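You operate a simulated robot arm through the tools that you are given. There is no shell and no other tool. Be economical: measure what you need, move in short steps, check, and stop when the job is done.

The job below is to be done with a simulated two-armed robot. You get a single attempt, and the scene is never put back.

## Task
Put the green block in the blue tote, lid it and send it down the ramp.
Fine: white lid; push the red stop down, then hold the teal and purple buttons till the pusher is right out; the tote rolls to the end. Set down upright: green block.

Only the result counts: the job must be done as asked and must still hold three seconds after the hand-in. Knocking over, shifting, dropping, spilling or breaking anything else fails it. Lids that push on must go on centred and level and be pressed home; caps that screw on are set level and turned clockwise until they are tight.

## Robot
Two 6-joint arms with two-finger parallel grippers on one trunk, on a base that drives. Base frame: it is fixed to the floor where the robot stands at the start and does not move with it; the origin is under the middle of the robot, x ahead of it, y to its left, z up; the surface under the hand at the start is at about z = 740. Units: mm, degrees, N and s.
The left shoulder is at the start at [60, 187, 1072], the right one opposite. With the tool pointing down near the work surface each hand reaches from about 220 to 620 mm from the robot's upright axis, wherever it stands, measured 20 degrees to its own side. Places, roughly: end of the ramp [1600, -100, 700]; pace dial [800, 100, 700]; purple button [1000, 100, 700]; red stop [1500, -100, 700]; teal button [600, 100, 700]; tote blue [700, -100, 700]. Payload 1.57 kg a hand.
The TCP of each hand is the grasp point between the finger pads, 30 mm short of the fingertips. In the tool frame z runs along the fingers and y along their closing line. Largest opening 110 mm; finger width 24, thickness 12; the body of the gripper, 48 by 112 mm, starts 78 mm behind the TCP.
Orientation is that of the tool frame in the base frame, as a unit quaternion [x, y, z, w]. With the fingers straight down and closing along the base's y, the tool's x points along the base's -x, its y along +y and its z along -z.

## Interface
- The arms move only by the tool jog_arm. It takes "left_rows", "right_rows" or both (then of equal length, played together; a hand with none holds still); each is a list of rows, each a list of 7 numbers: the shift along the tool's x, y, z in units of 300 mm (1.0 is 300 mm), then the turn, a rotation vector about the tool's x, y, z in units of 45 degrees (1.0 is 45 degrees), then the finger opening in mm, from 0 to 110. In form: [[tx, ty, tz, rx, ry, rz, hand], ...]. A call has 1 to 8 rows; each row is the pose to reach, as a shift and turn from the pose commanded when the call began, along the tool's axes at that moment. A call with a number of a shift or a turn outside -1 to 1 is refused whole. Rows are played at 5 a second. More than 50 mm and 8.6 degrees between two rows, or a gripper value outside its range, and nothing of the call is played. Where a pose cannot be reached the arm comes as near as it can. A force on the tool above 70 N (or 10 N above the force at the start of the call, whichever is more), or a blocked arm, ends the call early, and 0.2 s more pass. The fingers move at their own pace (about 153 mm/s each) and stop on an object; they squeeze with about 27 N. The grip force told is the motor's: it shows also when the fingers shut on nothing. Time passes only in rows, and 0.2 s behind the last, so rows that repeat a pose let the fingers close. It gives the time, the measured TCP pose, the force on the tool (base axes), the opening and the grip force at its end, in the units of the frame above (readings bear some noise), with the torque about the TCP (base axes, N m) and any sound that the robot's microphone picked up.
- Cameras (640 x 400 px; columns grow to the right, rows downward): "scene" is now at [13.4, -3.2, 1607.1]; the picture's right is [-0.07, -1.00, 0.00], its down [-0.81, 0.05, -0.59] and it looks along [0.58, -0.04, -0.81] (base axes); focal length 295 px, centre (320, 200). "left" rides on the left gripper at [70, -16, -141] in its tool frame; the picture's right is [0.23, 0.97, 0.00], its down [-0.85, 0.20, -0.48] and it looks along [-0.47, 0.11, 0.88] (tool axes); focal length 222 px, centre (320, 200). "right" rides on the right gripper at [70, 16, -141] in its tool frame; the picture's right is [-0.23, 0.97, 0.00], its down [-0.86, -0.20, -0.48] and it looks along [-0.47, -0.11, 0.88] (tool axes); focal length 222 px, centre (320, 200). There is no depth. A picture from a camera that has moved, and an enlarged one, comes with that camera's place and axes in the base frame and with its lens.
- snapshot(camera): a new picture of that camera. No time passes.
- slide_trunk(by): slides the trunk up (or, below 0, down) by that many mm; the arms and the scene camera ride with it, the base frame stays. It gives what a move gives, with no picture.
- roll_base(legs): drives the robot by 1 to 6 legs, each [ahead, left, turn to the left] in mm, mm and degrees, along the robot's own axes; the way and the turn of a leg run together, so that a leg with both is an arc; at most 1500 mm and 180 degrees a leg. The arms and the cameras ride along, it lands a little off, and it stops where it bumps. It gives what a move gives.
- aim_head(pan, tilt): turns the head with the scene camera to pan (to the left, within 86 degrees either way) and tilt (down, from -29 to 69), counted from straight ahead of the robot. It gives what a move gives.
- enlarge(camera, box): a new picture of the part [left, top, right, bottom] of that camera's present view, enlarged. No time passes.
- finish_job(): hands the job in; it is judged then, once.

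Go step by step. Nothing tells you exact positions but the pictures and the camera data: compare them with the known pose of the tool, close in by small moves and look again before you grip or let go. The budget is 120 turns and 88 pictures, counting those below and the enlarged ones. Unless the task says otherwise, let go and move clear before handing in.

The tools are called after ">>>" as name(argument=value, ...) on one line, values as JSON. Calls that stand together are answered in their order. jog_arm: Moves the arms, as the interface text tells. Its arguments: {"type":"object","properties":{"left_rows":{"type":"array"},"right_rows":{"type":"array"}},"required":[]} The other tools are called the same way: slide_trunk (by) slides the trunk up or down; roll_base (legs) drives the base; aim_head (pan, tilt) turns the head that bears the scene camera; snapshot (camera) takes a picture; enlarge (camera, box) takes an enlarged picture of a part of a camera's view; finish_job () hands the job in.

At the start:

```text
time_s: 0.0
left_tool_pos: [449.6, 176.9, 1053.1]
left_tool_rot: [0.0, 1.0, 0.0, 0.0]
left_ft_force: [0.5, 0.2, 0.5]
left_moment: [-0.02, -0.01, 0.0]
left_opening: 110.1
left_grip_force: 0.1
right_tool_pos: [453.2, -250.7, 1077.3]
right_tool_rot: [-0.001, 1.0, 0.0, 0.0]
right_ft_force: [0.4, -0.9, -1.2]
right_moment: [0.02, 0.04, 0.0]
right_opening: 109.9
right_grip_force: 0.2
trunk travel left (down, up): [-700.0, 290.0]
robot x, y, heading: [-2.2, -0.4, 0.0]
head pan, tilt: [-3.8, 54.1]
```

scene: 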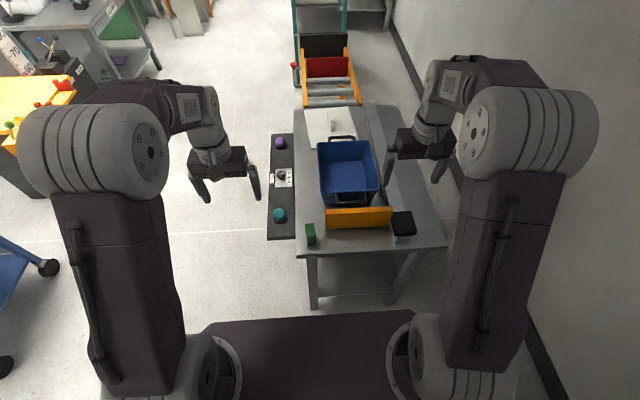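
right: 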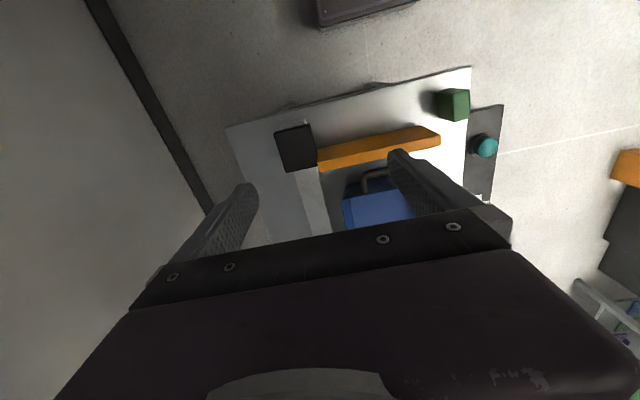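
left: 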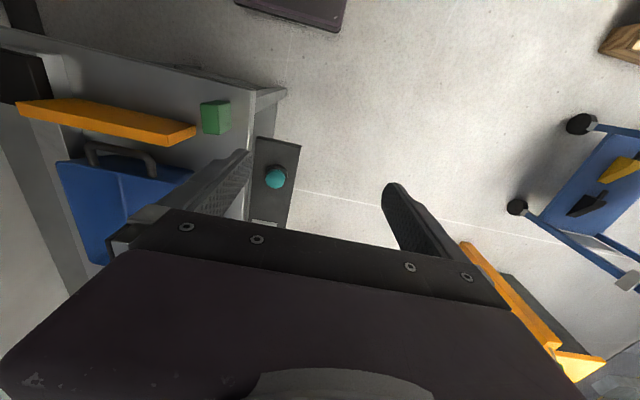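

The bench with the blue tote, the pusher (orange), the green block and the button panel is ahead of me. I'll look closer first.

>>> enlarge(camera="scene", box=[250, 90, 450, 260])

>>> enlarge(camera="scene", box=[260, 0, 420, 120])

```text
2.35 times, centred on (350, 175) of scene
camera zoom: at [13.4, -3.2, 1607.1], right [-0.07, -1.0, 0.0], down [-0.81, 0.05, -0.59], along [0.58, -0.04, -0.81], focal length 693 px, centre (249, 259)
```

zoom: 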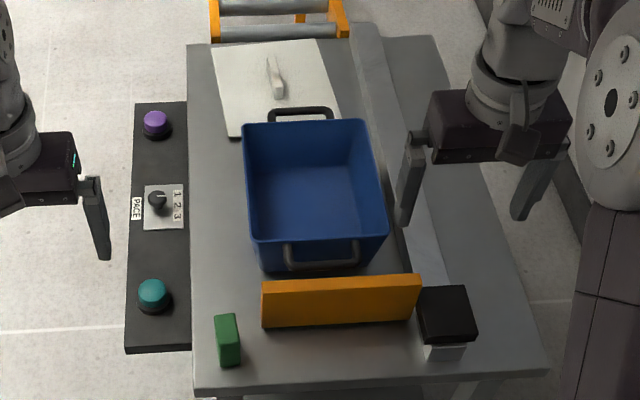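

```text
3.33 times, centred on (340, 60) of scene
camera zoom: at [13.4, -3.2, 1607.1], right [-0.07, -1.0, 0.0], down [-0.81, 0.05, -0.59], along [0.58, -0.04, -0.81], focal length 982 px, centre (253, 667)
```

zoom: 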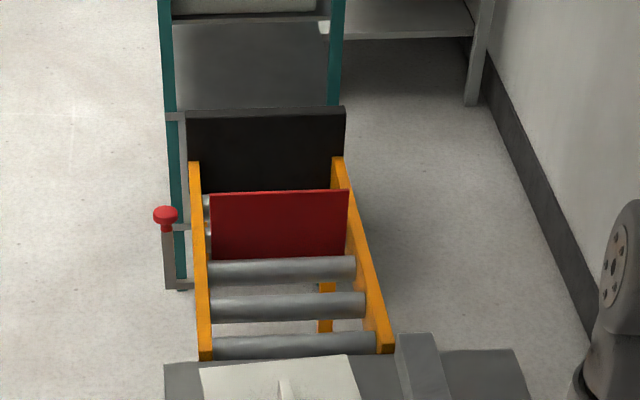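

Now I check the room to the left, where I will need to drive alongside the bench.

>>> aim_head(pan=30, tilt=35)

>>> snapshot(camera="scene")

>>> enlarge(camera="right", box=[220, 60, 520, 240])

```text
time_s: 1.0
left_tool_pos: [449.0, 176.6, 1054.0]
left_tool_rot: [0.0, 1.0, -0.001, 0.0]
left_ft_force: [0.7, -0.2, 0.7]
left_moment: [0.0, -0.03, 0.03]
left_opening: 110.4
left_grip_force: 0.2
right_tool_pos: [453.0, -251.7, 1078.8]
right_tool_rot: [0.0, 1.0, -0.001, 0.001]
right_ft_force: [-0.4, 0.8, 0.3]
right_moment: [0.0, 0.0, 0.0]
right_opening: 109.8
right_grip_force: 0.1
trunk travel left (down, up): [-700.0, 290.0]
robot x, y, heading: [1.3, -2.4, -0.0]
head pan, tilt: [30.0, 35.0]
```

```text
82 pictures are left
camera scene: at [16.8, 45.5, 1634.2], right [0.5, -0.87, 0.0], down [-0.5, -0.29, -0.82], along [0.71, 0.41, -0.57], focal length 295 px, centre (320, 200)
```

scene: 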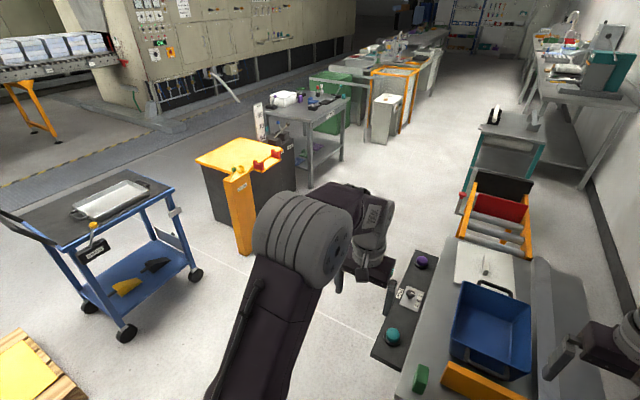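

```text
2.13 times, centred on (370, 150) of right
camera zoom: at [383.6, -235.3, 1218.8], right [0.23, 0.97, 0.0], down [0.86, -0.2, 0.48], along [0.47, -0.11, -0.88], focal length 474 px, centre (213, 307)
```

zoom: 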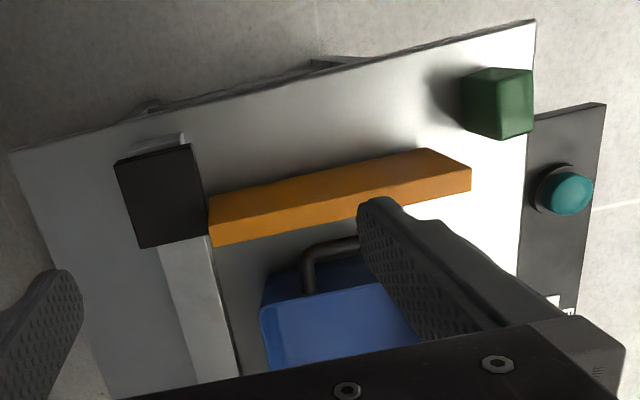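

The floor left of the bench is clear. I'll drive round to the left side, facing the bench, so both buttons, the block and the tote are in reach.

>>> roll_base(legs=[[0, 620, 0], [720, 0, 0], [0, 0, -90], [100, 0, 0]])

>>> aim_head(pan=0, tilt=50)

>>> snapshot(camera="scene")

```text
time_s: 12.6
left_tool_pos: [895.1, 93.9, 1054.4]
left_tool_rot: [0.7, 0.714, 0.0, 0.001]
left_ft_force: [-0.1, -0.3, 0.2]
left_moment: [0.04, -0.01, 0.04]
left_opening: 110.1
left_grip_force: 0.1
right_tool_pos: [465.9, 79.8, 1078.2]
right_tool_rot: [0.699, 0.715, 0.0, 0.0]
right_ft_force: [0.0, -0.1, 0.0]
right_moment: [0.08, -0.01, -0.01]
right_opening: 109.9
right_grip_force: 0.1
trunk travel left (down, up): [-700.0, 290.0]
robot x, y, heading: [707.9, 536.9, -88.8]
head pan, tilt: [30.0, 35.0]
```

```text
time_s: 13.5
left_tool_pos: [894.8, 93.6, 1054.8]
left_tool_rot: [0.7, 0.714, 0.0, 0.0]
left_ft_force: [0.1, -0.7, 0.7]
left_moment: [0.0, 0.0, 0.0]
left_opening: 110.0
left_grip_force: 0.1
right_tool_pos: [466.2, 80.1, 1078.9]
right_tool_rot: [0.7, 0.715, 0.0, 0.0]
right_ft_force: [0.3, 0.8, -0.7]
right_moment: [-0.01, 0.0, 0.0]
right_opening: 110.0
right_grip_force: 0.1
trunk travel left (down, up): [-700.0, 290.0]
robot x, y, heading: [706.3, 539.6, -89.1]
head pan, tilt: [0.0, 50.0]
```

```text
80 pictures are left
camera scene: at [709.3, 523.4, 1612.5], right [-1.0, -0.02, 0.0], down [-0.02, 0.77, -0.64], along [0.01, -0.64, -0.77], focal length 295 px, centre (320, 200)
```

scene: 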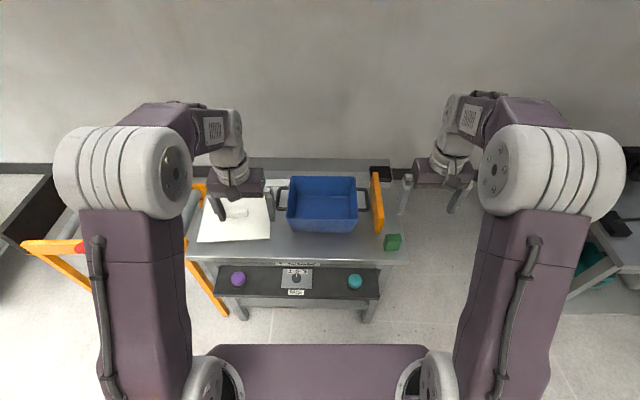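

>>> enlarge(camera="scene", box=[180, 150, 420, 310])

>>> snapshot(camera="right")

>>> snapshot(camera="left")

```text
2.50 times, centred on (300, 230) of scene
camera zoom: at [709.3, 523.4, 1612.5], right [-1.0, -0.02, 0.0], down [-0.02, 0.77, -0.64], along [0.01, -0.64, -0.77], focal length 736 px, centre (370, 125)
```

zoom: 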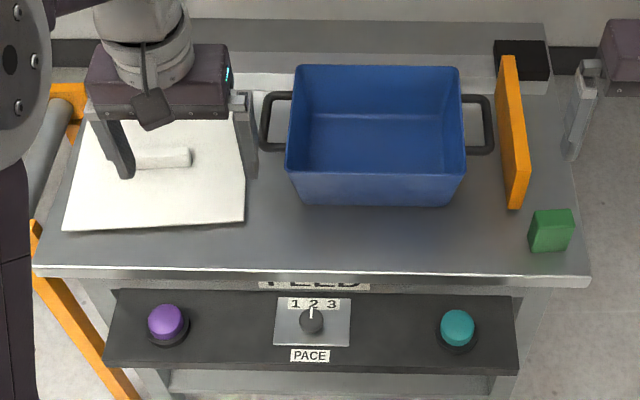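

```text
78 pictures are left
camera right: at [481.4, 150.0, 1219.2], right [0.98, -0.21, 0.0], down [-0.18, -0.86, 0.48], along [-0.1, -0.47, -0.88], focal length 222 px, centre (320, 200)
```

right: 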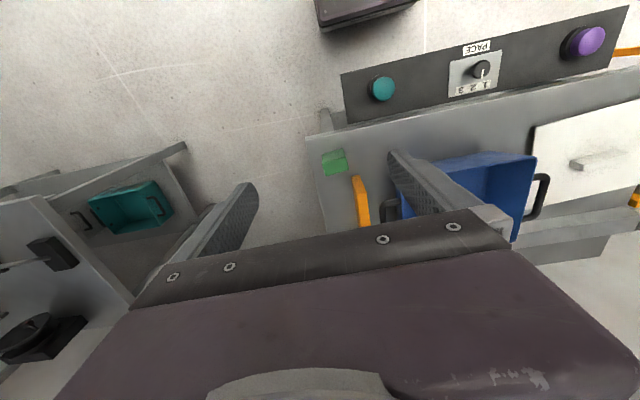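

```text
77 pictures are left
camera left: at [878.1, 162.3, 1195.5], right [0.97, 0.25, 0.0], down [0.22, -0.85, 0.48], along [0.12, -0.46, -0.88], focal length 222 px, centre (320, 200)
```

left: 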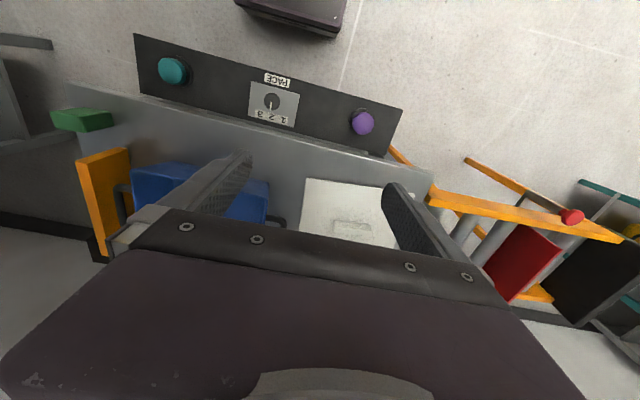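

Positions so far: block ≈ (487,-5), top z≈800; tote centre ≈ (710,-142), rim z≈836; lid around (1012,-113); buttons ≈ (606,106) and (987,105), z≈707. I'll move the base 100 mm closer, then bring the right hand over the block.

>>> roll_base(legs=[[100, 0, -0.9]])

>>> jog_arm(right_rows=[[0.0, 0.07, 0.13, 0, 0, 0, 100], [0.0, 0.07, 0.26, 0, 0, 0, 100], [0.0, 0.07, 0.39, 0, 0, 0, 100], [0.0, 0.07, 0.52, 0, 0, 0, 100]])

>>> snapshot(camera="right")

>>> snapshot(camera="scene")

```text
time_s: 14.7
left_tool_pos: [890.6, -10.1, 1053.3]
left_tool_rot: [0.706, 0.708, 0.0, 0.001]
left_ft_force: [0.1, 0.2, 0.7]
left_moment: [-0.02, -0.02, -0.01]
left_opening: 109.6
left_grip_force: 0.1
right_tool_pos: [459.3, -16.2, 1077.1]
right_tool_rot: [0.706, 0.709, 0.0, 0.0]
right_ft_force: [0.5, -0.1, -0.2]
right_moment: [0.0, -0.01, 0.0]
right_opening: 109.9
right_grip_force: 0.1
trunk travel left (down, up): [-700.0, 290.0]
robot x, y, heading: [708.7, 437.2, -89.5]
head pan, tilt: [0.0, 50.0]
```

```text
time_s: 15.7
left_tool_pos: [888.9, -11.4, 1054.1]
left_tool_rot: [0.706, 0.708, 0.0, 0.0]
left_ft_force: [-0.6, -0.4, -0.1]
left_moment: [-0.01, -0.01, -0.04]
left_opening: 110.3
left_grip_force: 0.1
right_tool_pos: [478.8, -17.7, 921.1]
right_tool_rot: [0.706, 0.709, 0.0, 0.0]
right_ft_force: [0.3, -0.2, -0.5]
right_moment: [0.01, -0.02, 0.0]
right_opening: 100.1
right_grip_force: 0.2
trunk travel left (down, up): [-700.0, 290.0]
robot x, y, heading: [712.3, 439.9, -89.6]
head pan, tilt: [0.0, 50.0]
```

```text
76 pictures are left
camera right: at [495.6, 50.7, 1062.5], right [0.97, -0.22, 0.0], down [-0.2, -0.86, 0.48], along [-0.11, -0.47, -0.88], focal length 222 px, centre (320, 200)
```

right: 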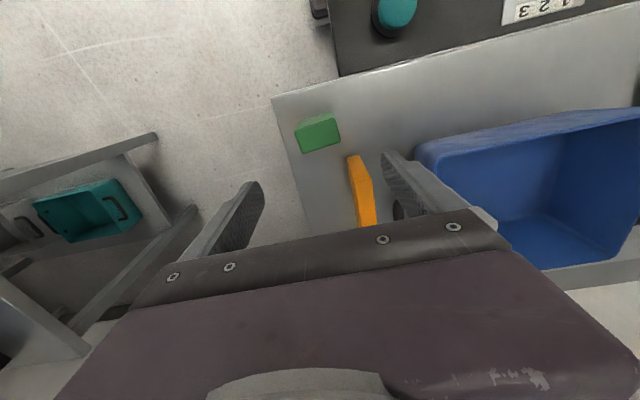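

```text
75 pictures are left
camera scene: at [710.1, 421.3, 1612.5], right [-1.0, 0.0, 0.0], down [0.0, 0.77, -0.64], along [0.0, -0.64, -0.77], focal length 295 px, centre (320, 200)
```

scene: 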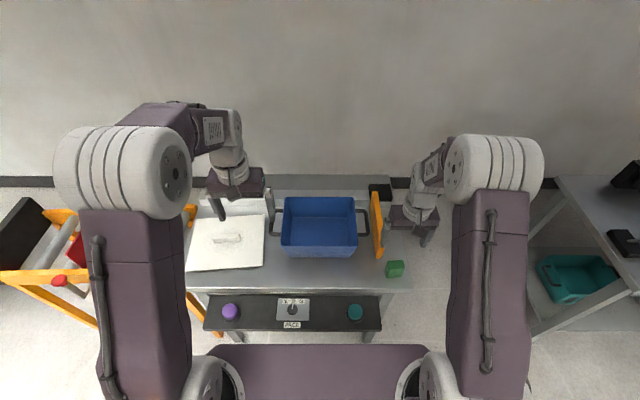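

Block seen at about (481,-3). I'll line up and lower the right hand around it.

>>> jog_arm(right_rows=[[0.046, 0.007, 0.1, 0, 0, 0, 100], [0.046, 0.007, 0.22, 0, 0, 0, 100], [0.046, 0.007, 0.28, 0, 0, 0, 100]])

>>> snapshot(camera="right")

>>> enlarge(camera="scene", box=[340, 180, 460, 300])

```text
time_s: 16.5
left_tool_pos: [890.0, -9.8, 1053.7]
left_tool_rot: [0.706, 0.708, 0.0, 0.001]
left_ft_force: [0.5, 0.3, -0.1]
left_moment: [0.0, -0.01, 0.02]
left_opening: 110.1
left_grip_force: 0.1
right_tool_pos: [483.5, -4.3, 838.7]
right_tool_rot: [0.706, 0.709, 0.0, 0.0]
right_ft_force: [-0.6, 0.2, -0.5]
right_moment: [0.01, -0.01, 0.0]
right_opening: 100.2
right_grip_force: 0.1
trunk travel left (down, up): [-700.0, 290.0]
robot x, y, heading: [711.9, 435.7, -90.0]
head pan, tilt: [0.0, 50.0]
```

```text
74 pictures are left
camera right: at [498.9, 65.0, 979.0], right [0.97, -0.22, 0.0], down [-0.2, -0.86, 0.48], along [-0.11, -0.47, -0.88], focal length 222 px, centre (320, 200)
```

right: 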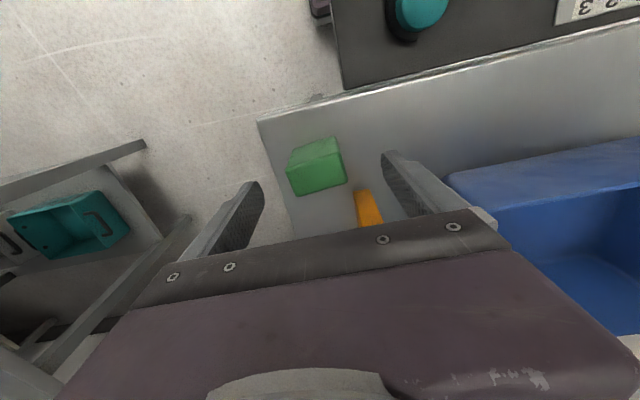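

```text
3.33 times, centred on (400, 240) of scene
camera zoom: at [710.1, 421.7, 1612.5], right [-1.0, 0.0, 0.0], down [0.0, 0.77, -0.64], along [0.0, -0.64, -0.77], focal length 982 px, centre (53, 67)
```

zoom: 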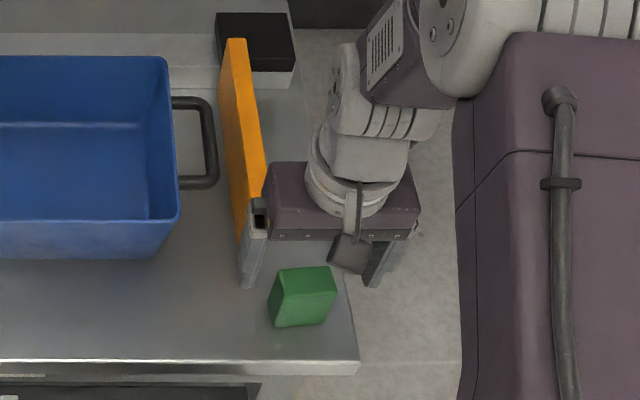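

Aligned. Lower to z≈782 and close.

>>> jog_arm(right_rows=[[-0.003, -0.008, 0.1, 0, 0, 0, 100], [-0.003, -0.008, 0.19, 0, 0, 0, 100], [-0.003, -0.008, 0.19, 0, 0, 0, 40], [-0.003, -0.008, 0.19, 0, 0, 0, 20], [-0.003, -0.008, 0.19, 0, 0, 0, 20]])

>>> enlarge(camera="scene", box=[340, 180, 460, 300])

```text
time_s: 17.7
left_tool_pos: [888.4, -10.8, 1054.2]
left_tool_rot: [0.706, 0.708, 0.0, 0.001]
left_ft_force: [0.1, -0.8, -0.5]
left_moment: [0.0, -0.01, 0.01]
left_opening: 109.9
left_grip_force: 0.0
right_tool_pos: [482.7, -3.2, 779.3]
right_tool_rot: [0.706, 0.708, 0.0, 0.001]
right_ft_force: [-0.1, 0.1, 0.0]
right_moment: [0.0, 0.0, 0.01]
right_opening: 49.6
right_grip_force: 27.4
trunk travel left (down, up): [-700.0, 290.0]
robot x, y, heading: [708.1, 438.5, -89.7]
head pan, tilt: [0.0, 50.0]
```

```text
3.33 times, centred on (400, 240) of scene
camera zoom: at [710.1, 421.6, 1612.4], right [-1.0, 0.0, 0.0], down [0.0, 0.77, -0.64], along [0.0, -0.64, -0.77], focal length 982 px, centre (53, 67)
```

zoom: 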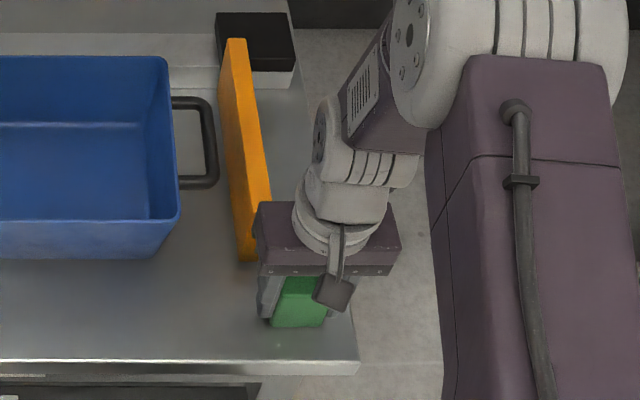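

Block gripped (50 mm wide). Lift it and drive the base 150 mm to the left (along +x) with it.

>>> jog_arm(right_rows=[[0, 0, -0.15, 0, 0, 0, 20], [0, 0, -0.3, 0, 0, 0, 20], [0, 0, -0.45, 0, 0, 0, 20], [0, 0, -0.6, 0, 0, 0, 20]])

>>> roll_base(legs=[[0, 150, 0]])

>>> snapshot(camera="scene")

>>> snapshot(camera="right")

```text
time_s: 18.7
left_tool_pos: [889.2, -10.3, 1053.7]
left_tool_rot: [0.706, 0.709, 0.0, 0.001]
left_ft_force: [-0.1, 0.0, 0.3]
left_moment: [0.01, 0.0, 0.01]
left_opening: 110.1
left_grip_force: 0.1
right_tool_pos: [484.2, -6.6, 961.0]
right_tool_rot: [0.705, 0.709, 0.0, 0.0]
right_ft_force: [-0.5, 0.1, -0.7]
right_moment: [-0.01, 0.01, 0.02]
right_opening: 49.4
right_grip_force: 27.5
trunk travel left (down, up): [-700.0, 290.0]
robot x, y, heading: [713.6, 437.1, -89.7]
head pan, tilt: [0.0, 50.0]
```

```text
time_s: 20.1
left_tool_pos: [1038.6, -9.9, 1053.8]
left_tool_rot: [0.706, 0.709, 0.001, 0.001]
left_ft_force: [0.0, 0.1, 0.4]
left_moment: [0.03, 0.01, -0.02]
left_opening: 109.8
left_grip_force: 0.1
right_tool_pos: [632.7, -6.7, 961.6]
right_tool_rot: [0.706, 0.709, 0.001, 0.001]
right_ft_force: [0.0, 0.4, -1.6]
right_moment: [-0.02, -0.01, -0.01]
right_opening: 49.4
right_grip_force: 26.8
trunk travel left (down, up): [-700.0, 290.0]
robot x, y, heading: [860.7, 438.2, -89.7]
head pan, tilt: [0.0, 50.0]
```

```text
71 pictures are left
camera scene: at [859.5, 422.1, 1612.5], right [-1.0, 0.0, 0.0], down [0.0, 0.77, -0.64], along [0.0, -0.64, -0.77], focal length 295 px, centre (320, 200)
```

scene: 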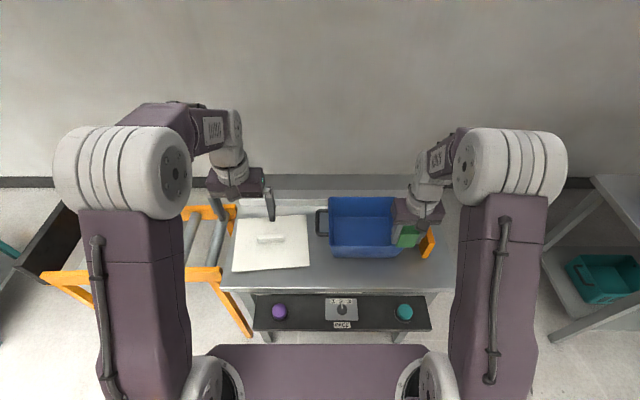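

```text
70 pictures are left
camera right: at [648.5, 63.1, 1101.2], right [0.97, -0.22, 0.0], down [-0.2, -0.86, 0.48], along [-0.11, -0.47, -0.88], focal length 222 px, centre (320, 200)
```

right: 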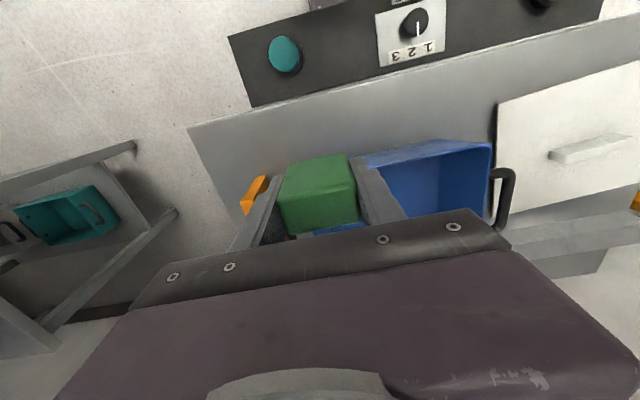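

Block held. Move over the tote centre.

>>> jog_arm(right_rows=[[-0.13, 0.08, 0, 0, 0, 0, 20], [-0.26, 0.16, 0, 0, 0, 0, 20], [-0.4, 0.24, 0, 0, 0, 0, 20], [-0.4, 0.24, 0, 0, 0, 0, 20]])

>>> enlarge(camera="scene", box=[280, 150, 480, 290])

>>> snapshot(camera="right")

>>> snapshot(camera="left")

```text
time_s: 21.1
left_tool_pos: [1039.1, -9.3, 1053.2]
left_tool_rot: [0.706, 0.708, 0.0, 0.001]
left_ft_force: [0.1, 0.4, -0.1]
left_moment: [-0.01, -0.01, 0.01]
left_opening: 110.2
left_grip_force: 0.0
right_tool_pos: [704.8, -126.3, 959.9]
right_tool_rot: [0.706, 0.708, 0.0, -0.001]
right_ft_force: [0.3, 1.0, -1.6]
right_moment: [0.01, 0.01, 0.04]
right_opening: 49.5
right_grip_force: 27.4
trunk travel left (down, up): [-700.0, 290.0]
robot x, y, heading: [861.6, 437.3, -89.5]
head pan, tilt: [0.0, 50.0]
```

```text
2.86 times, centred on (380, 220) of scene
camera zoom: at [860.7, 423.1, 1612.5], right [-1.0, 0.0, 0.0], down [0.0, 0.77, -0.64], along [0.0, -0.64, -0.77], focal length 842 px, centre (149, 143)
```

zoom: 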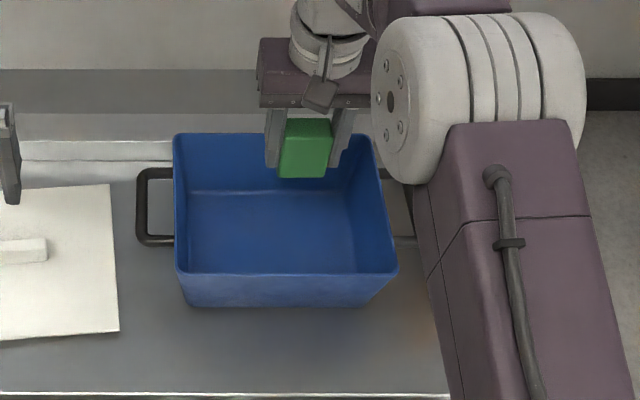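

```text
68 pictures are left
camera right: at [720.9, -57.3, 1100.0], right [0.97, -0.22, 0.0], down [-0.2, -0.86, 0.48], along [-0.11, -0.47, -0.88], focal length 222 px, centre (320, 200)
```

right: 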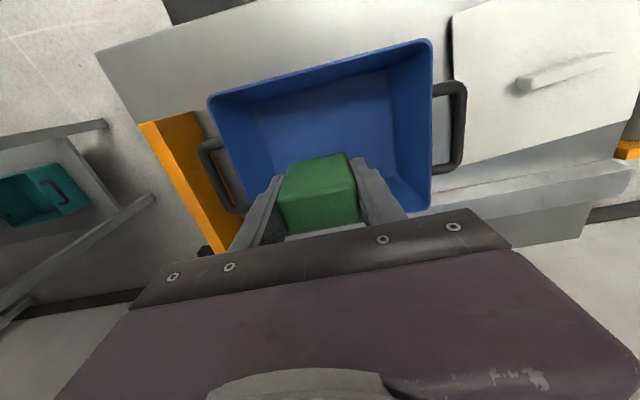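

```text
67 pictures are left
camera left: at [1023.6, 59.2, 1195.6], right [0.97, 0.23, 0.0], down [0.2, -0.85, 0.48], along [0.11, -0.47, -0.88], focal length 222 px, centre (320, 200)
```

left: 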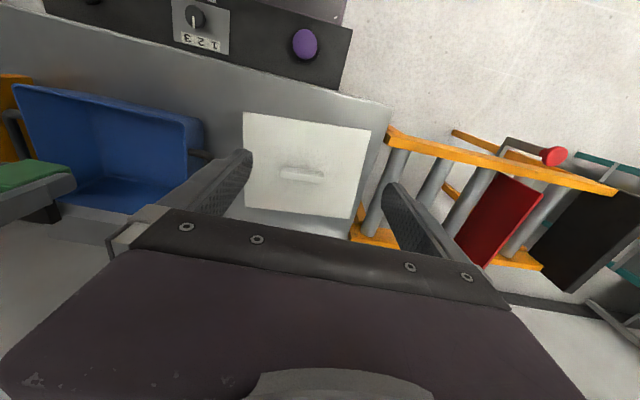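

Block is over the tote interior (tote centre ≈ (714,-146)). Lower it most of the way.

>>> jog_arm(right_rows=[[-0.03, 0.01, 0.13, 0, 0, 0, 20], [-0.03, 0.01, 0.26, 0, 0, 0, 20], [-0.03, 0.01, 0.39, 0, 0, 0, 20], [-0.03, 0.01, 0.52, 0, 0, 0, 20]])

>>> enlarge(camera="scene", box=[300, 160, 440, 270])

```text
time_s: 22.1
left_tool_pos: [1039.4, -11.3, 1053.2]
left_tool_rot: [0.706, 0.708, -0.001, 0.001]
left_ft_force: [0.0, -1.1, 0.6]
left_moment: [0.05, 0.0, -0.02]
left_opening: 109.6
left_grip_force: 0.0
right_tool_pos: [709.3, -136.0, 803.2]
right_tool_rot: [0.706, 0.708, 0.0, 0.0]
right_ft_force: [-1.5, -0.9, -1.8]
right_moment: [-0.02, 0.01, 0.01]
right_opening: 49.8
right_grip_force: 27.3
trunk travel left (down, up): [-700.0, 290.0]
robot x, y, heading: [862.6, 436.3, -89.7]
head pan, tilt: [0.0, 50.0]
```

```text
3.64 times, centred on (370, 215) of scene
camera zoom: at [861.2, 420.9, 1612.5], right [-1.0, 0.0, 0.0], down [0.0, 0.77, -0.64], along [0.0, -0.64, -0.77], focal length 1071 px, centre (138, 146)
```

zoom: 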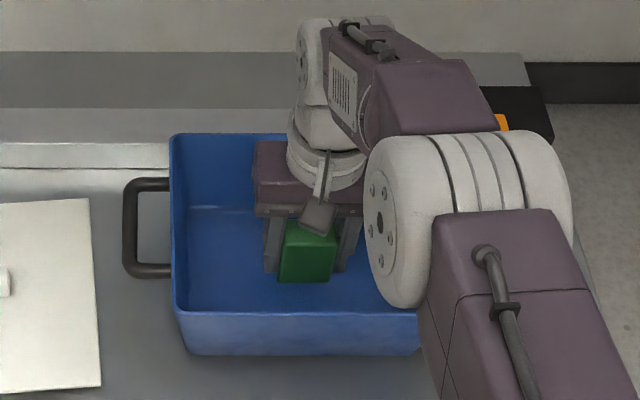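

Lower in small steps of 3–4 mm until I feel contact.

>>> jog_arm(right_rows=[[0, 0, 0.012, 0, 0, 0, 20], [0, 0, 0.024, 0, 0, 0, 20]])

>>> jog_arm(right_rows=[[0, 0, 0.012, 0, 0, 0, 20]])

>>> jog_arm(right_rows=[[0, 0, 0.01, 0, 0, 0, 20]])

```text
time_s: 22.6
left_tool_pos: [1039.7, -9.6, 1053.4]
left_tool_rot: [0.706, 0.708, 0.0, 0.0]
left_ft_force: [-0.2, 0.6, -0.2]
left_moment: [-0.03, -0.01, -0.01]
left_opening: 109.9
left_grip_force: 0.0
right_tool_pos: [709.3, -135.9, 797.3]
right_tool_rot: [0.706, 0.708, 0.001, 0.0]
right_ft_force: [-0.4, 0.8, 0.3]
right_moment: [0.03, -0.02, 0.0]
right_opening: 49.5
right_grip_force: 27.0
trunk travel left (down, up): [-700.0, 290.0]
robot x, y, heading: [859.9, 438.9, -89.7]
head pan, tilt: [0.0, 50.0]
```

```text
time_s: 23.1
left_tool_pos: [1039.8, -10.2, 1053.4]
left_tool_rot: [0.706, 0.709, 0.0, 0.0]
left_ft_force: [-0.2, 0.6, 0.0]
left_moment: [-0.03, 0.02, 0.01]
left_opening: 110.1
left_grip_force: 0.0
right_tool_pos: [709.0, -136.4, 791.9]
right_tool_rot: [0.706, 0.709, 0.0, 0.0]
right_ft_force: [0.5, -0.1, -0.5]
right_moment: [0.01, 0.03, 0.01]
right_opening: 49.7
right_grip_force: 26.9
trunk travel left (down, up): [-700.0, 290.0]
robot x, y, heading: [862.5, 437.3, -89.9]
head pan, tilt: [0.0, 50.0]
```

```text
time_s: 23.4
left_tool_pos: [1039.2, -11.1, 1054.3]
left_tool_rot: [0.707, 0.708, -0.001, 0.001]
left_ft_force: [-0.1, -1.1, 0.2]
left_moment: [0.01, 0.0, 0.0]
left_opening: 110.1
left_grip_force: 0.0
right_tool_pos: [709.3, -135.5, 790.8]
right_tool_rot: [0.706, 0.708, 0.0, 0.0]
right_ft_force: [-0.2, 0.1, -1.3]
right_moment: [0.0, 0.0, 0.01]
right_opening: 49.7
right_grip_force: 27.3
trunk travel left (down, up): [-700.0, 290.0]
robot x, y, heading: [860.4, 437.2, -90.0]
head pan, tilt: [0.0, 50.0]
```

>>> jog_arm(right_rows=[[0, 0, 0.01, 0, 0, 0, 20]])

>>> jog_arm(right_rows=[[0, 0, 0.01, 0, 0, 0, 20]])

```text
time_s: 23.9
left_tool_pos: [1041.7, -10.8, 1053.1]
left_tool_rot: [0.706, 0.709, 0.001, 0.0]
left_ft_force: [0.0, 1.3, 1.1]
left_moment: [0.01, 0.06, -0.02]
left_opening: 110.1
left_grip_force: 0.0
right_tool_pos: [709.7, -135.3, 788.3]
right_tool_rot: [0.706, 0.709, 0.0, -0.001]
right_ft_force: [-0.9, 0.3, -1.6]
right_moment: [0.02, 0.01, 0.0]
right_opening: 49.5
right_grip_force: 27.0
trunk travel left (down, up): [-700.0, 290.0]
robot x, y, heading: [862.2, 438.7, -89.9]
head pan, tilt: [0.0, 50.0]
```

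```text
time_s: 24.2
left_tool_pos: [1040.3, -10.0, 1053.6]
left_tool_rot: [0.706, 0.708, 0.0, 0.001]
left_ft_force: [0.2, 0.2, -0.3]
left_moment: [-0.02, 0.01, 0.02]
left_opening: 110.0
left_grip_force: 0.0
right_tool_pos: [708.8, -135.7, 784.6]
right_tool_rot: [0.706, 0.709, 0.0, -0.001]
right_ft_force: [-0.2, -0.4, 1.5]
right_moment: [-0.03, -0.01, -0.02]
right_opening: 49.6
right_grip_force: 27.3
trunk travel left (down, up): [-700.0, 290.0]
robot x, y, heading: [862.1, 440.5, -89.7]
head pan, tilt: [0.0, 50.0]
```

>>> jog_arm(right_rows=[[0, 0, 0.007, 0, 0, 0, 20]])

>>> jog_arm(right_rows=[[0, 0, 0.007, 0, 0, 0, 20]])

```text
time_s: 24.6
left_tool_pos: [1040.0, -8.5, 1054.8]
left_tool_rot: [0.706, 0.708, 0.0, 0.001]
left_ft_force: [-0.2, 0.1, 0.3]
left_moment: [0.0, -0.02, 0.01]
left_opening: 110.1
left_grip_force: 0.1
right_tool_pos: [709.6, -135.1, 784.4]
right_tool_rot: [0.706, 0.709, -0.002, 0.003]
right_ft_force: [-1.0, -0.3, 15.4]
right_moment: [0.23, 0.01, 0.01]
right_opening: 49.9
right_grip_force: 27.1
trunk travel left (down, up): [-700.0, 290.0]
robot x, y, heading: [859.4, 438.8, -89.7]
head pan, tilt: [0.0, 50.0]
```

```text
time_s: 25.1
left_tool_pos: [1040.4, -8.6, 1055.2]
left_tool_rot: [0.706, 0.708, -0.001, 0.001]
left_ft_force: [-0.2, -0.6, -0.2]
left_moment: [0.01, 0.0, -0.03]
left_opening: 110.1
left_grip_force: 0.1
right_tool_pos: [710.6, -134.7, 783.1]
right_tool_rot: [0.706, 0.708, -0.001, 0.001]
right_ft_force: [-2.0, 0.4, 18.6]
right_moment: [-0.02, 0.0, 0.04]
right_opening: 49.9
right_grip_force: 27.0
trunk travel left (down, up): [-700.0, 290.0]
robot x, y, heading: [858.7, 439.1, -89.8]
head pan, tilt: [0.0, 50.0]
```

Contact: the block is on the tote floor. Release, rise straight up, and look.

>>> jog_arm(right_rows=[[0, 0, -0.008, 0, 0, 0, 49], [0, 0, -0.008, 0, 0, 0, 70], [0, 0, -0.008, 0, 0, 0, 80], [0, 0, -0.1, 0, 0, 0, 80], [0, 0, -0.25, 0, 0, 0, 80], [0, 0, -0.4, 0, 0, 0, 80], [0, 0, -0.55, 0, 0, 0, 80], [0, 0, -0.7, 0, 0, 0, 80]])

>>> jog_arm(right_rows=[[0.13, -0.1, 0, 0, 0, 0, 80], [0.26, -0.2, 0, 0, 0, 0, 80], [0.4, -0.3, 0, 0, 0, 0, 80]])

>>> snapshot(camera="scene")

>>> enlarge(camera="left", box=[180, 80, 420, 240])

```text
time_s: 26.9
left_tool_pos: [1041.0, -9.3, 1053.5]
left_tool_rot: [0.706, 0.708, -0.001, 0.0]
left_ft_force: [0.9, -0.3, -0.6]
left_moment: [-0.03, 0.03, 0.01]
left_opening: 110.1
left_grip_force: 0.0
right_tool_pos: [711.2, -133.7, 990.7]
right_tool_rot: [0.706, 0.708, 0.001, 0.0]
right_ft_force: [0.3, 0.3, 0.5]
right_moment: [0.01, 0.03, 0.02]
right_opening: 79.8
right_grip_force: 0.0
trunk travel left (down, up): [-700.0, 290.0]
robot x, y, heading: [860.0, 438.5, -89.6]
head pan, tilt: [0.0, 50.0]
```

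```text
refused: row 3 steps farther than a row can; nothing moved
```

```text
65 pictures are left
camera scene: at [862.0, 423.4, 1612.4], right [-1.0, 0.0, 0.0], down [0.0, 0.77, -0.64], along [0.0, -0.64, -0.77], focal length 295 px, centre (320, 200)
```

scene: 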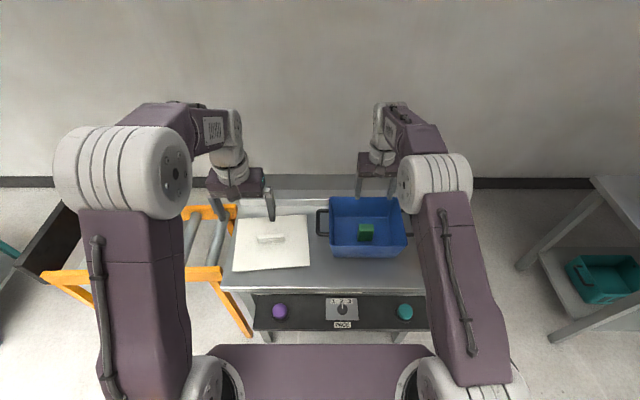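

```text
2.50 times, centred on (300, 160) of left
camera zoom: at [1024.6, 59.5, 1195.5], right [0.97, 0.23, 0.0], down [0.2, -0.85, 0.48], along [0.11, -0.47, -0.88], focal length 555 px, centre (370, 300)
```

zoom: 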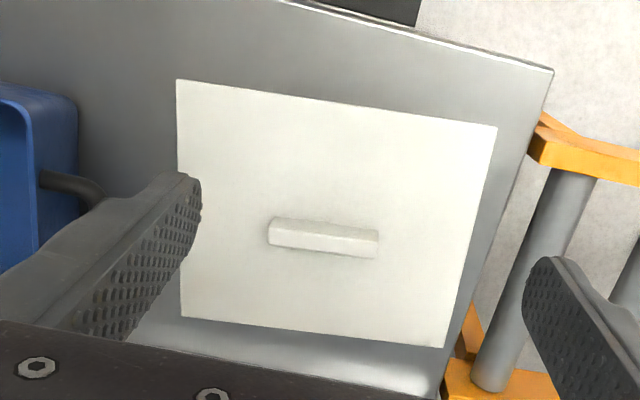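

Block stands upright in the tote. The lid lies at ≈(1028,-118), turned about 5.5°, handle along its length. I'll measure the tote's rim precisely from two cameras.

>>> enlarge(camera="right", box=[180, 0, 480, 220])

>>> enlarge(camera="scene", box=[220, 170, 440, 280])

```text
1.82 times, centred on (330, 110) of right
camera zoom: at [726.0, -63.7, 1132.1], right [0.97, -0.22, 0.0], down [-0.2, -0.86, 0.48], along [-0.11, -0.47, -0.88], focal length 404 px, centre (302, 364)
```

zoom: 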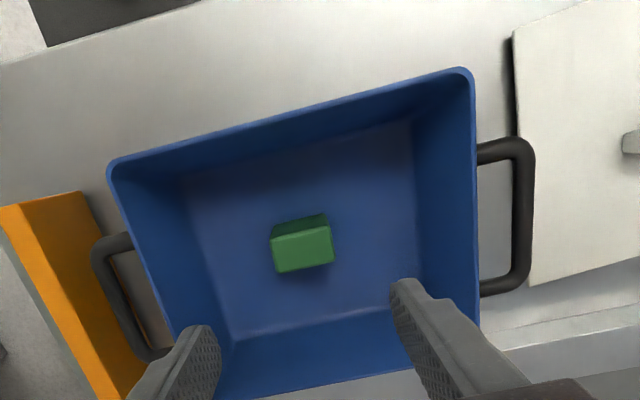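

```text
2.91 times, centred on (330, 225) of scene
camera zoom: at [862.0, 423.4, 1612.4], right [-1.0, 0.0, 0.0], down [0.0, 0.77, -0.64], along [0.0, -0.64, -0.77], focal length 857 px, centre (291, 127)
```

zoom: 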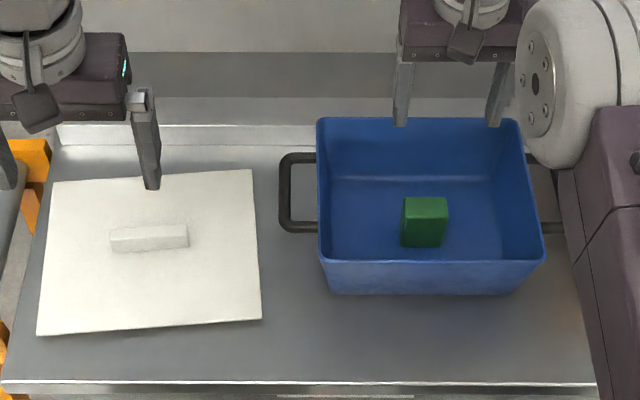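

Now bring the left hand over the lid handle, turned to match the lid's yaw, fingers to close along the handle's length (~90 mm).

>>> jog_arm(left_rows=[[-0.12, -0.015, 0, 0, 0, -0.04, 110], [-0.24, -0.03, 0, 0, 0, -0.08, 110], [-0.36, -0.044, 0.0, 0, 0, -0.118, 110], [-0.36, -0.044, 0.15, 0, 0, -0.118, 110], [-0.36, -0.044, 0.3, 0, 0, -0.118, 110], [-0.36, -0.044, 0.45, 0, 0, -0.118, 110], [-0.36, -0.044, 0.6, 0, 0, -0.118, 110]])

>>> snapshot(camera="left")

>>> enlarge(camera="scene", box=[210, 180, 330, 280])

```text
time_s: 28.4
left_tool_pos: [1027.8, -118.9, 873.3]
left_tool_rot: [0.672, 0.74, 0.0, 0.001]
left_ft_force: [-0.9, -0.2, -0.3]
left_moment: [0.03, 0.0, 0.05]
left_opening: 110.3
left_grip_force: 0.0
right_tool_pos: [709.3, -133.6, 990.1]
right_tool_rot: [0.706, 0.708, 0.0, -0.002]
right_ft_force: [-0.4, 0.6, 0.7]
right_moment: [-0.03, 0.0, -0.01]
right_opening: 80.3
right_grip_force: 0.1
trunk travel left (down, up): [-700.0, 290.0]
robot x, y, heading: [861.8, 438.4, -89.8]
head pan, tilt: [0.0, 50.0]
```

```text
61 pictures are left
camera left: at [1006.3, -52.0, 1015.0], right [0.95, 0.32, 0.0], down [0.28, -0.83, 0.48], along [0.15, -0.45, -0.88], focal length 222 px, centre (320, 200)
```

left: 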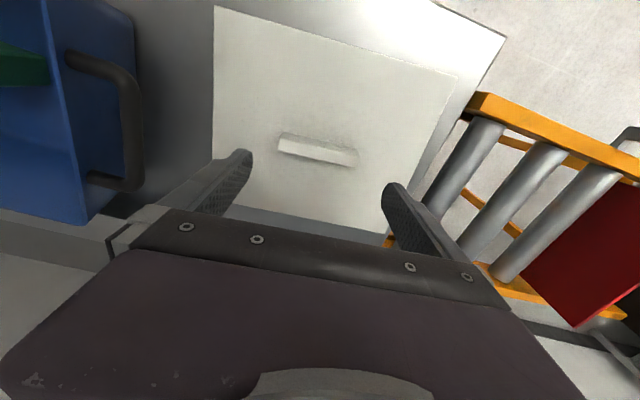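

```text
4.00 times, centred on (270, 230) of scene
camera zoom: at [862.0, 421.5, 1612.5], right [-1.0, 0.0, 0.0], down [0.0, 0.77, -0.64], along [0.0, -0.64, -0.77], focal length 1178 px, centre (520, 80)
```

zoom: 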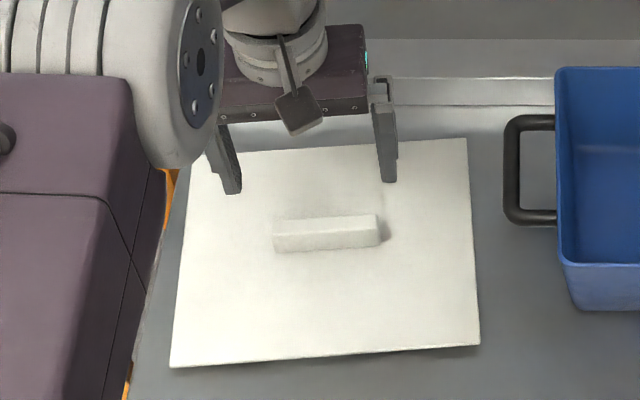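

Aligned well. Lower toward the handle, then feel for the lid plate with fingertips.

>>> jog_arm(left_rows=[[-0.005, -0.005, 0.13, 0, 0, 0, 110], [-0.005, -0.005, 0.26, 0, 0, 0, 110]])

>>> enlarge(camera="scene", box=[210, 180, 330, 280])

>>> enlarge(camera="left", box=[200, 80, 440, 240])

```text
time_s: 29.1
left_tool_pos: [1025.0, -120.8, 797.4]
left_tool_rot: [0.672, 0.74, 0.0, 0.0]
left_ft_force: [-0.1, -0.4, -1.2]
left_moment: [-0.02, -0.01, -0.02]
left_opening: 109.9
left_grip_force: 0.0
right_tool_pos: [709.8, -135.0, 990.8]
right_tool_rot: [0.705, 0.709, 0.0, 0.0]
right_ft_force: [0.2, 0.1, 0.1]
right_moment: [0.04, 0.0, -0.03]
right_opening: 80.0
right_grip_force: 0.0
trunk travel left (down, up): [-700.0, 290.0]
robot x, y, heading: [862.2, 440.6, -89.6]
head pan, tilt: [0.0, 50.0]
```

```text
4.00 times, centred on (270, 230) of scene
camera zoom: at [862.0, 421.5, 1612.5], right [-1.0, 0.0, 0.0], down [0.0, 0.77, -0.64], along [0.0, -0.64, -0.77], focal length 1178 px, centre (520, 80)
```

zoom: 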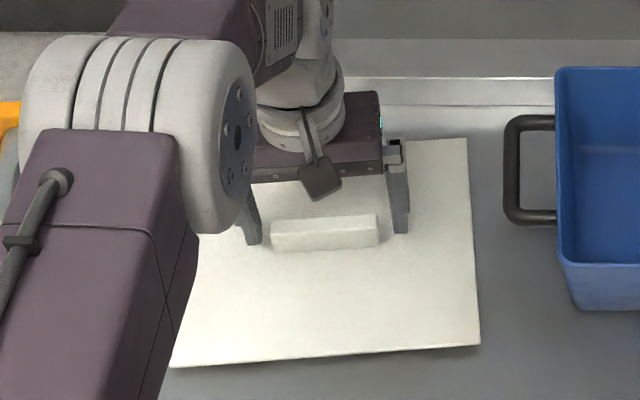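

```text
2.50 times, centred on (320, 160) of left
camera zoom: at [1003.1, -53.1, 939.1], right [0.95, 0.32, 0.0], down [0.28, -0.83, 0.48], along [0.15, -0.45, -0.88], focal length 555 px, centre (320, 300)
```

zoom: 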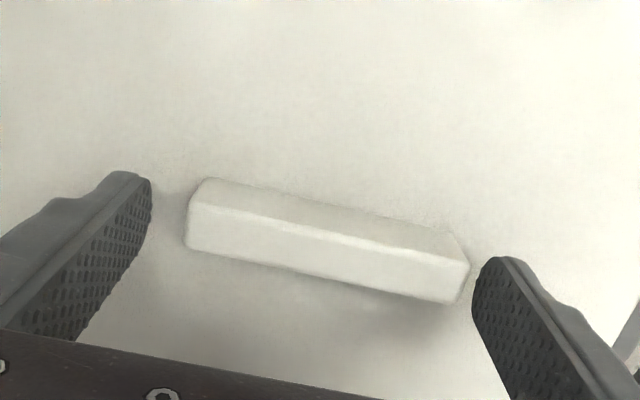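

Shift +3 mm along x and lower in small steps to feel the plate.

>>> jog_arm(left_rows=[[0, 0.01, 0, 0, 0, 0, 110], [0, 0.01, 0.015, 0, 0, 0, 110], [0, 0.01, 0.027, 0, 0, 0, 110]])

>>> jog_arm(left_rows=[[0, 0, 0.013, 0, 0, 0, 110]])

>>> jog_arm(left_rows=[[0, 0, 0.01, 0, 0, 0, 110]])

>>> enlarge(camera="left", box=[200, 80, 440, 240])

```text
time_s: 29.9
left_tool_pos: [1028.1, -120.6, 788.7]
left_tool_rot: [0.672, 0.74, 0.0, 0.0]
left_ft_force: [-0.2, 0.4, 0.5]
left_moment: [-0.03, 0.02, -0.03]
left_opening: 110.0
left_grip_force: 0.1
right_tool_pos: [709.9, -135.2, 990.6]
right_tool_rot: [0.706, 0.708, 0.0, 0.0]
right_ft_force: [0.2, 0.5, 0.1]
right_moment: [0.0, 0.01, 0.02]
right_opening: 80.0
right_grip_force: 0.1
trunk travel left (down, up): [-700.0, 290.0]
robot x, y, heading: [858.6, 436.4, -89.8]
head pan, tilt: [0.0, 50.0]
```

```text
time_s: 30.2
left_tool_pos: [1029.1, -120.9, 784.5]
left_tool_rot: [0.672, 0.74, 0.0, 0.0]
left_ft_force: [0.5, 0.1, -0.4]
left_moment: [0.01, 0.03, -0.01]
left_opening: 110.2
left_grip_force: 0.1
right_tool_pos: [709.4, -134.1, 990.9]
right_tool_rot: [0.706, 0.708, 0.0, 0.0]
right_ft_force: [-0.2, 0.1, 0.4]
right_moment: [0.04, 0.03, 0.0]
right_opening: 79.8
right_grip_force: 0.0
trunk travel left (down, up): [-700.0, 290.0]
robot x, y, heading: [862.0, 442.1, -89.8]
head pan, tilt: [0.0, 50.0]
```

```text
time_s: 30.6
left_tool_pos: [1028.3, -119.5, 782.6]
left_tool_rot: [0.672, 0.741, -0.001, 0.002]
left_ft_force: [1.1, 0.1, 10.7]
left_moment: [0.08, -0.17, -0.03]
left_opening: 109.8
left_grip_force: 0.0
right_tool_pos: [708.9, -134.6, 990.0]
right_tool_rot: [0.706, 0.709, -0.001, 0.0]
right_ft_force: [0.9, 0.9, -0.5]
right_moment: [0.0, -0.02, -0.02]
right_opening: 80.1
right_grip_force: 0.1
trunk travel left (down, up): [-700.0, 290.0]
robot x, y, heading: [858.3, 436.8, -90.0]
head pan, tilt: [0.0, 50.0]
```

```text
2.50 times, centred on (320, 160) of left
camera zoom: at [1006.3, -51.7, 924.4], right [0.95, 0.32, 0.0], down [0.28, -0.83, 0.48], along [0.15, -0.46, -0.88], focal length 555 px, centre (320, 300)
```

zoom: 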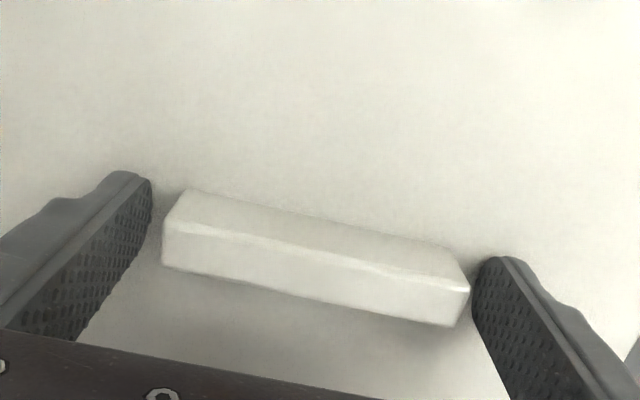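

Fingertips on the plate. Back off 1 mm and close on the handle.

>>> jog_arm(left_rows=[[0, 0, -0.005, 0, 0, 0, 100], [0, 0, -0.005, 0, 0, 0, 80], [0, 0, -0.005, 0, 0, 0, 60], [0, 0, -0.005, 0, 0, 0, 60]])

>>> enlarge(camera="left", box=[200, 80, 440, 240])

```text
time_s: 31.6
left_tool_pos: [1028.5, -119.6, 784.0]
left_tool_rot: [0.673, 0.74, -0.001, 0.001]
left_ft_force: [-1.1, -0.1, 6.2]
left_moment: [0.07, 0.16, 0.03]
left_opening: 89.5
left_grip_force: 26.9
right_tool_pos: [709.9, -133.4, 990.7]
right_tool_rot: [0.706, 0.708, -0.001, 0.001]
right_ft_force: [1.3, 0.1, 0.5]
right_moment: [-0.05, -0.03, -0.01]
right_opening: 79.9
right_grip_force: 0.0
trunk travel left (down, up): [-700.0, 290.0]
robot x, y, heading: [860.4, 440.7, -89.7]
head pan, tilt: [0.0, 50.0]
```

```text
2.50 times, centred on (320, 160) of left
camera zoom: at [1006.2, -51.8, 924.6], right [0.95, 0.32, 0.0], down [0.28, -0.83, 0.48], along [0.15, -0.45, -0.88], focal length 555 px, centre (320, 300)
```

zoom: 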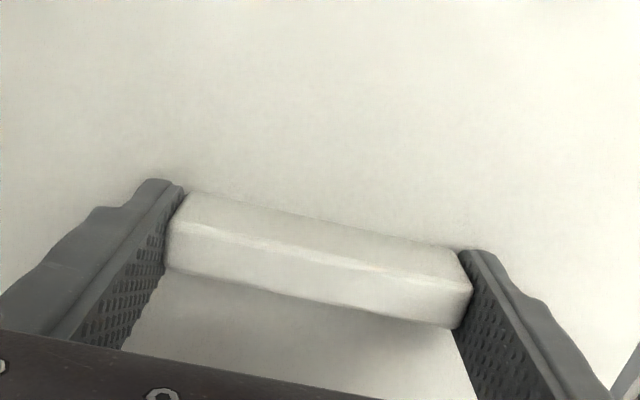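

Gripped at 89.5 mm. Lift the lid while moving the right hand clear of the tote.

>>> jog_arm(left_rows=[[0, 0, -0.06, 0, 0, 0, 60], [0, 0, -0.16, 0, 0, 0, 60], [0, 0, -0.28, 0, 0, 0, 60], [0, 0, -0.4, 0, 0, 0, 60], [0, 0, -0.5, 0, 0, 0, 60]], right_rows=[[0.1, -0.08, 0, 0, 0, 0, 60], [0.2, -0.16, 0, 0, 0, 0, 60], [0.3, -0.24, 0, 0, 0, 0, 60], [0.4, -0.32, 0, 0, 0, 0, 60], [0.5, -0.4, 0, 0, 0, 0, 60]])

>>> snapshot(camera="scene")

>>> snapshot(camera="left")

```text
time_s: 32.9
left_tool_pos: [1027.7, -118.6, 931.2]
left_tool_rot: [0.672, 0.74, 0.0, 0.0]
left_ft_force: [0.3, 0.6, -2.3]
left_moment: [0.04, -0.02, -0.01]
left_opening: 89.6
left_grip_force: 27.6
right_tool_pos: [589.2, 14.7, 991.9]
right_tool_rot: [0.705, 0.709, 0.0, 0.001]
right_ft_force: [-0.2, -0.3, -0.1]
right_moment: [0.0, -0.03, -0.02]
right_opening: 59.9
right_grip_force: 0.1
trunk travel left (down, up): [-700.0, 290.0]
robot x, y, heading: [860.6, 437.5, -89.9]
head pan, tilt: [0.0, 50.0]
```

```text
55 pictures are left
camera scene: at [860.8, 424.0, 1612.4], right [-1.0, 0.0, 0.0], down [0.0, 0.77, -0.64], along [0.0, -0.64, -0.77], focal length 295 px, centre (320, 200)
```

scene: 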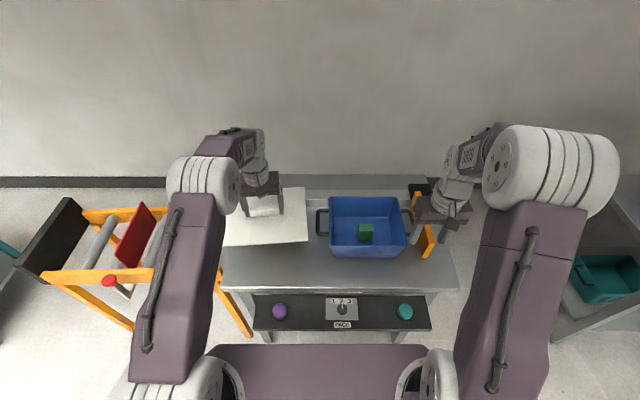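

```text
54 pictures are left
camera left: at [1006.3, -51.7, 1074.1], right [0.95, 0.32, 0.0], down [0.28, -0.83, 0.48], along [0.15, -0.45, -0.88], focal length 222 px, centre (320, 200)
```

left: 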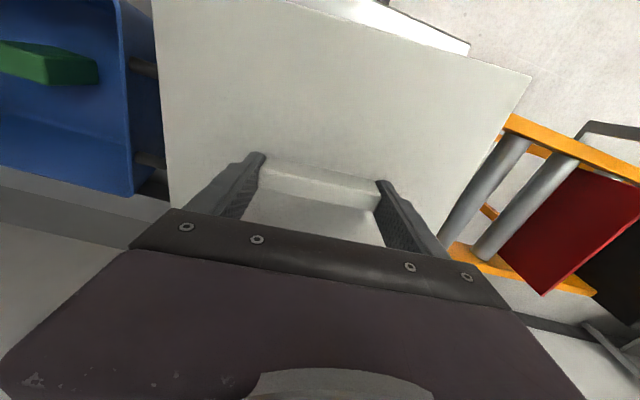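

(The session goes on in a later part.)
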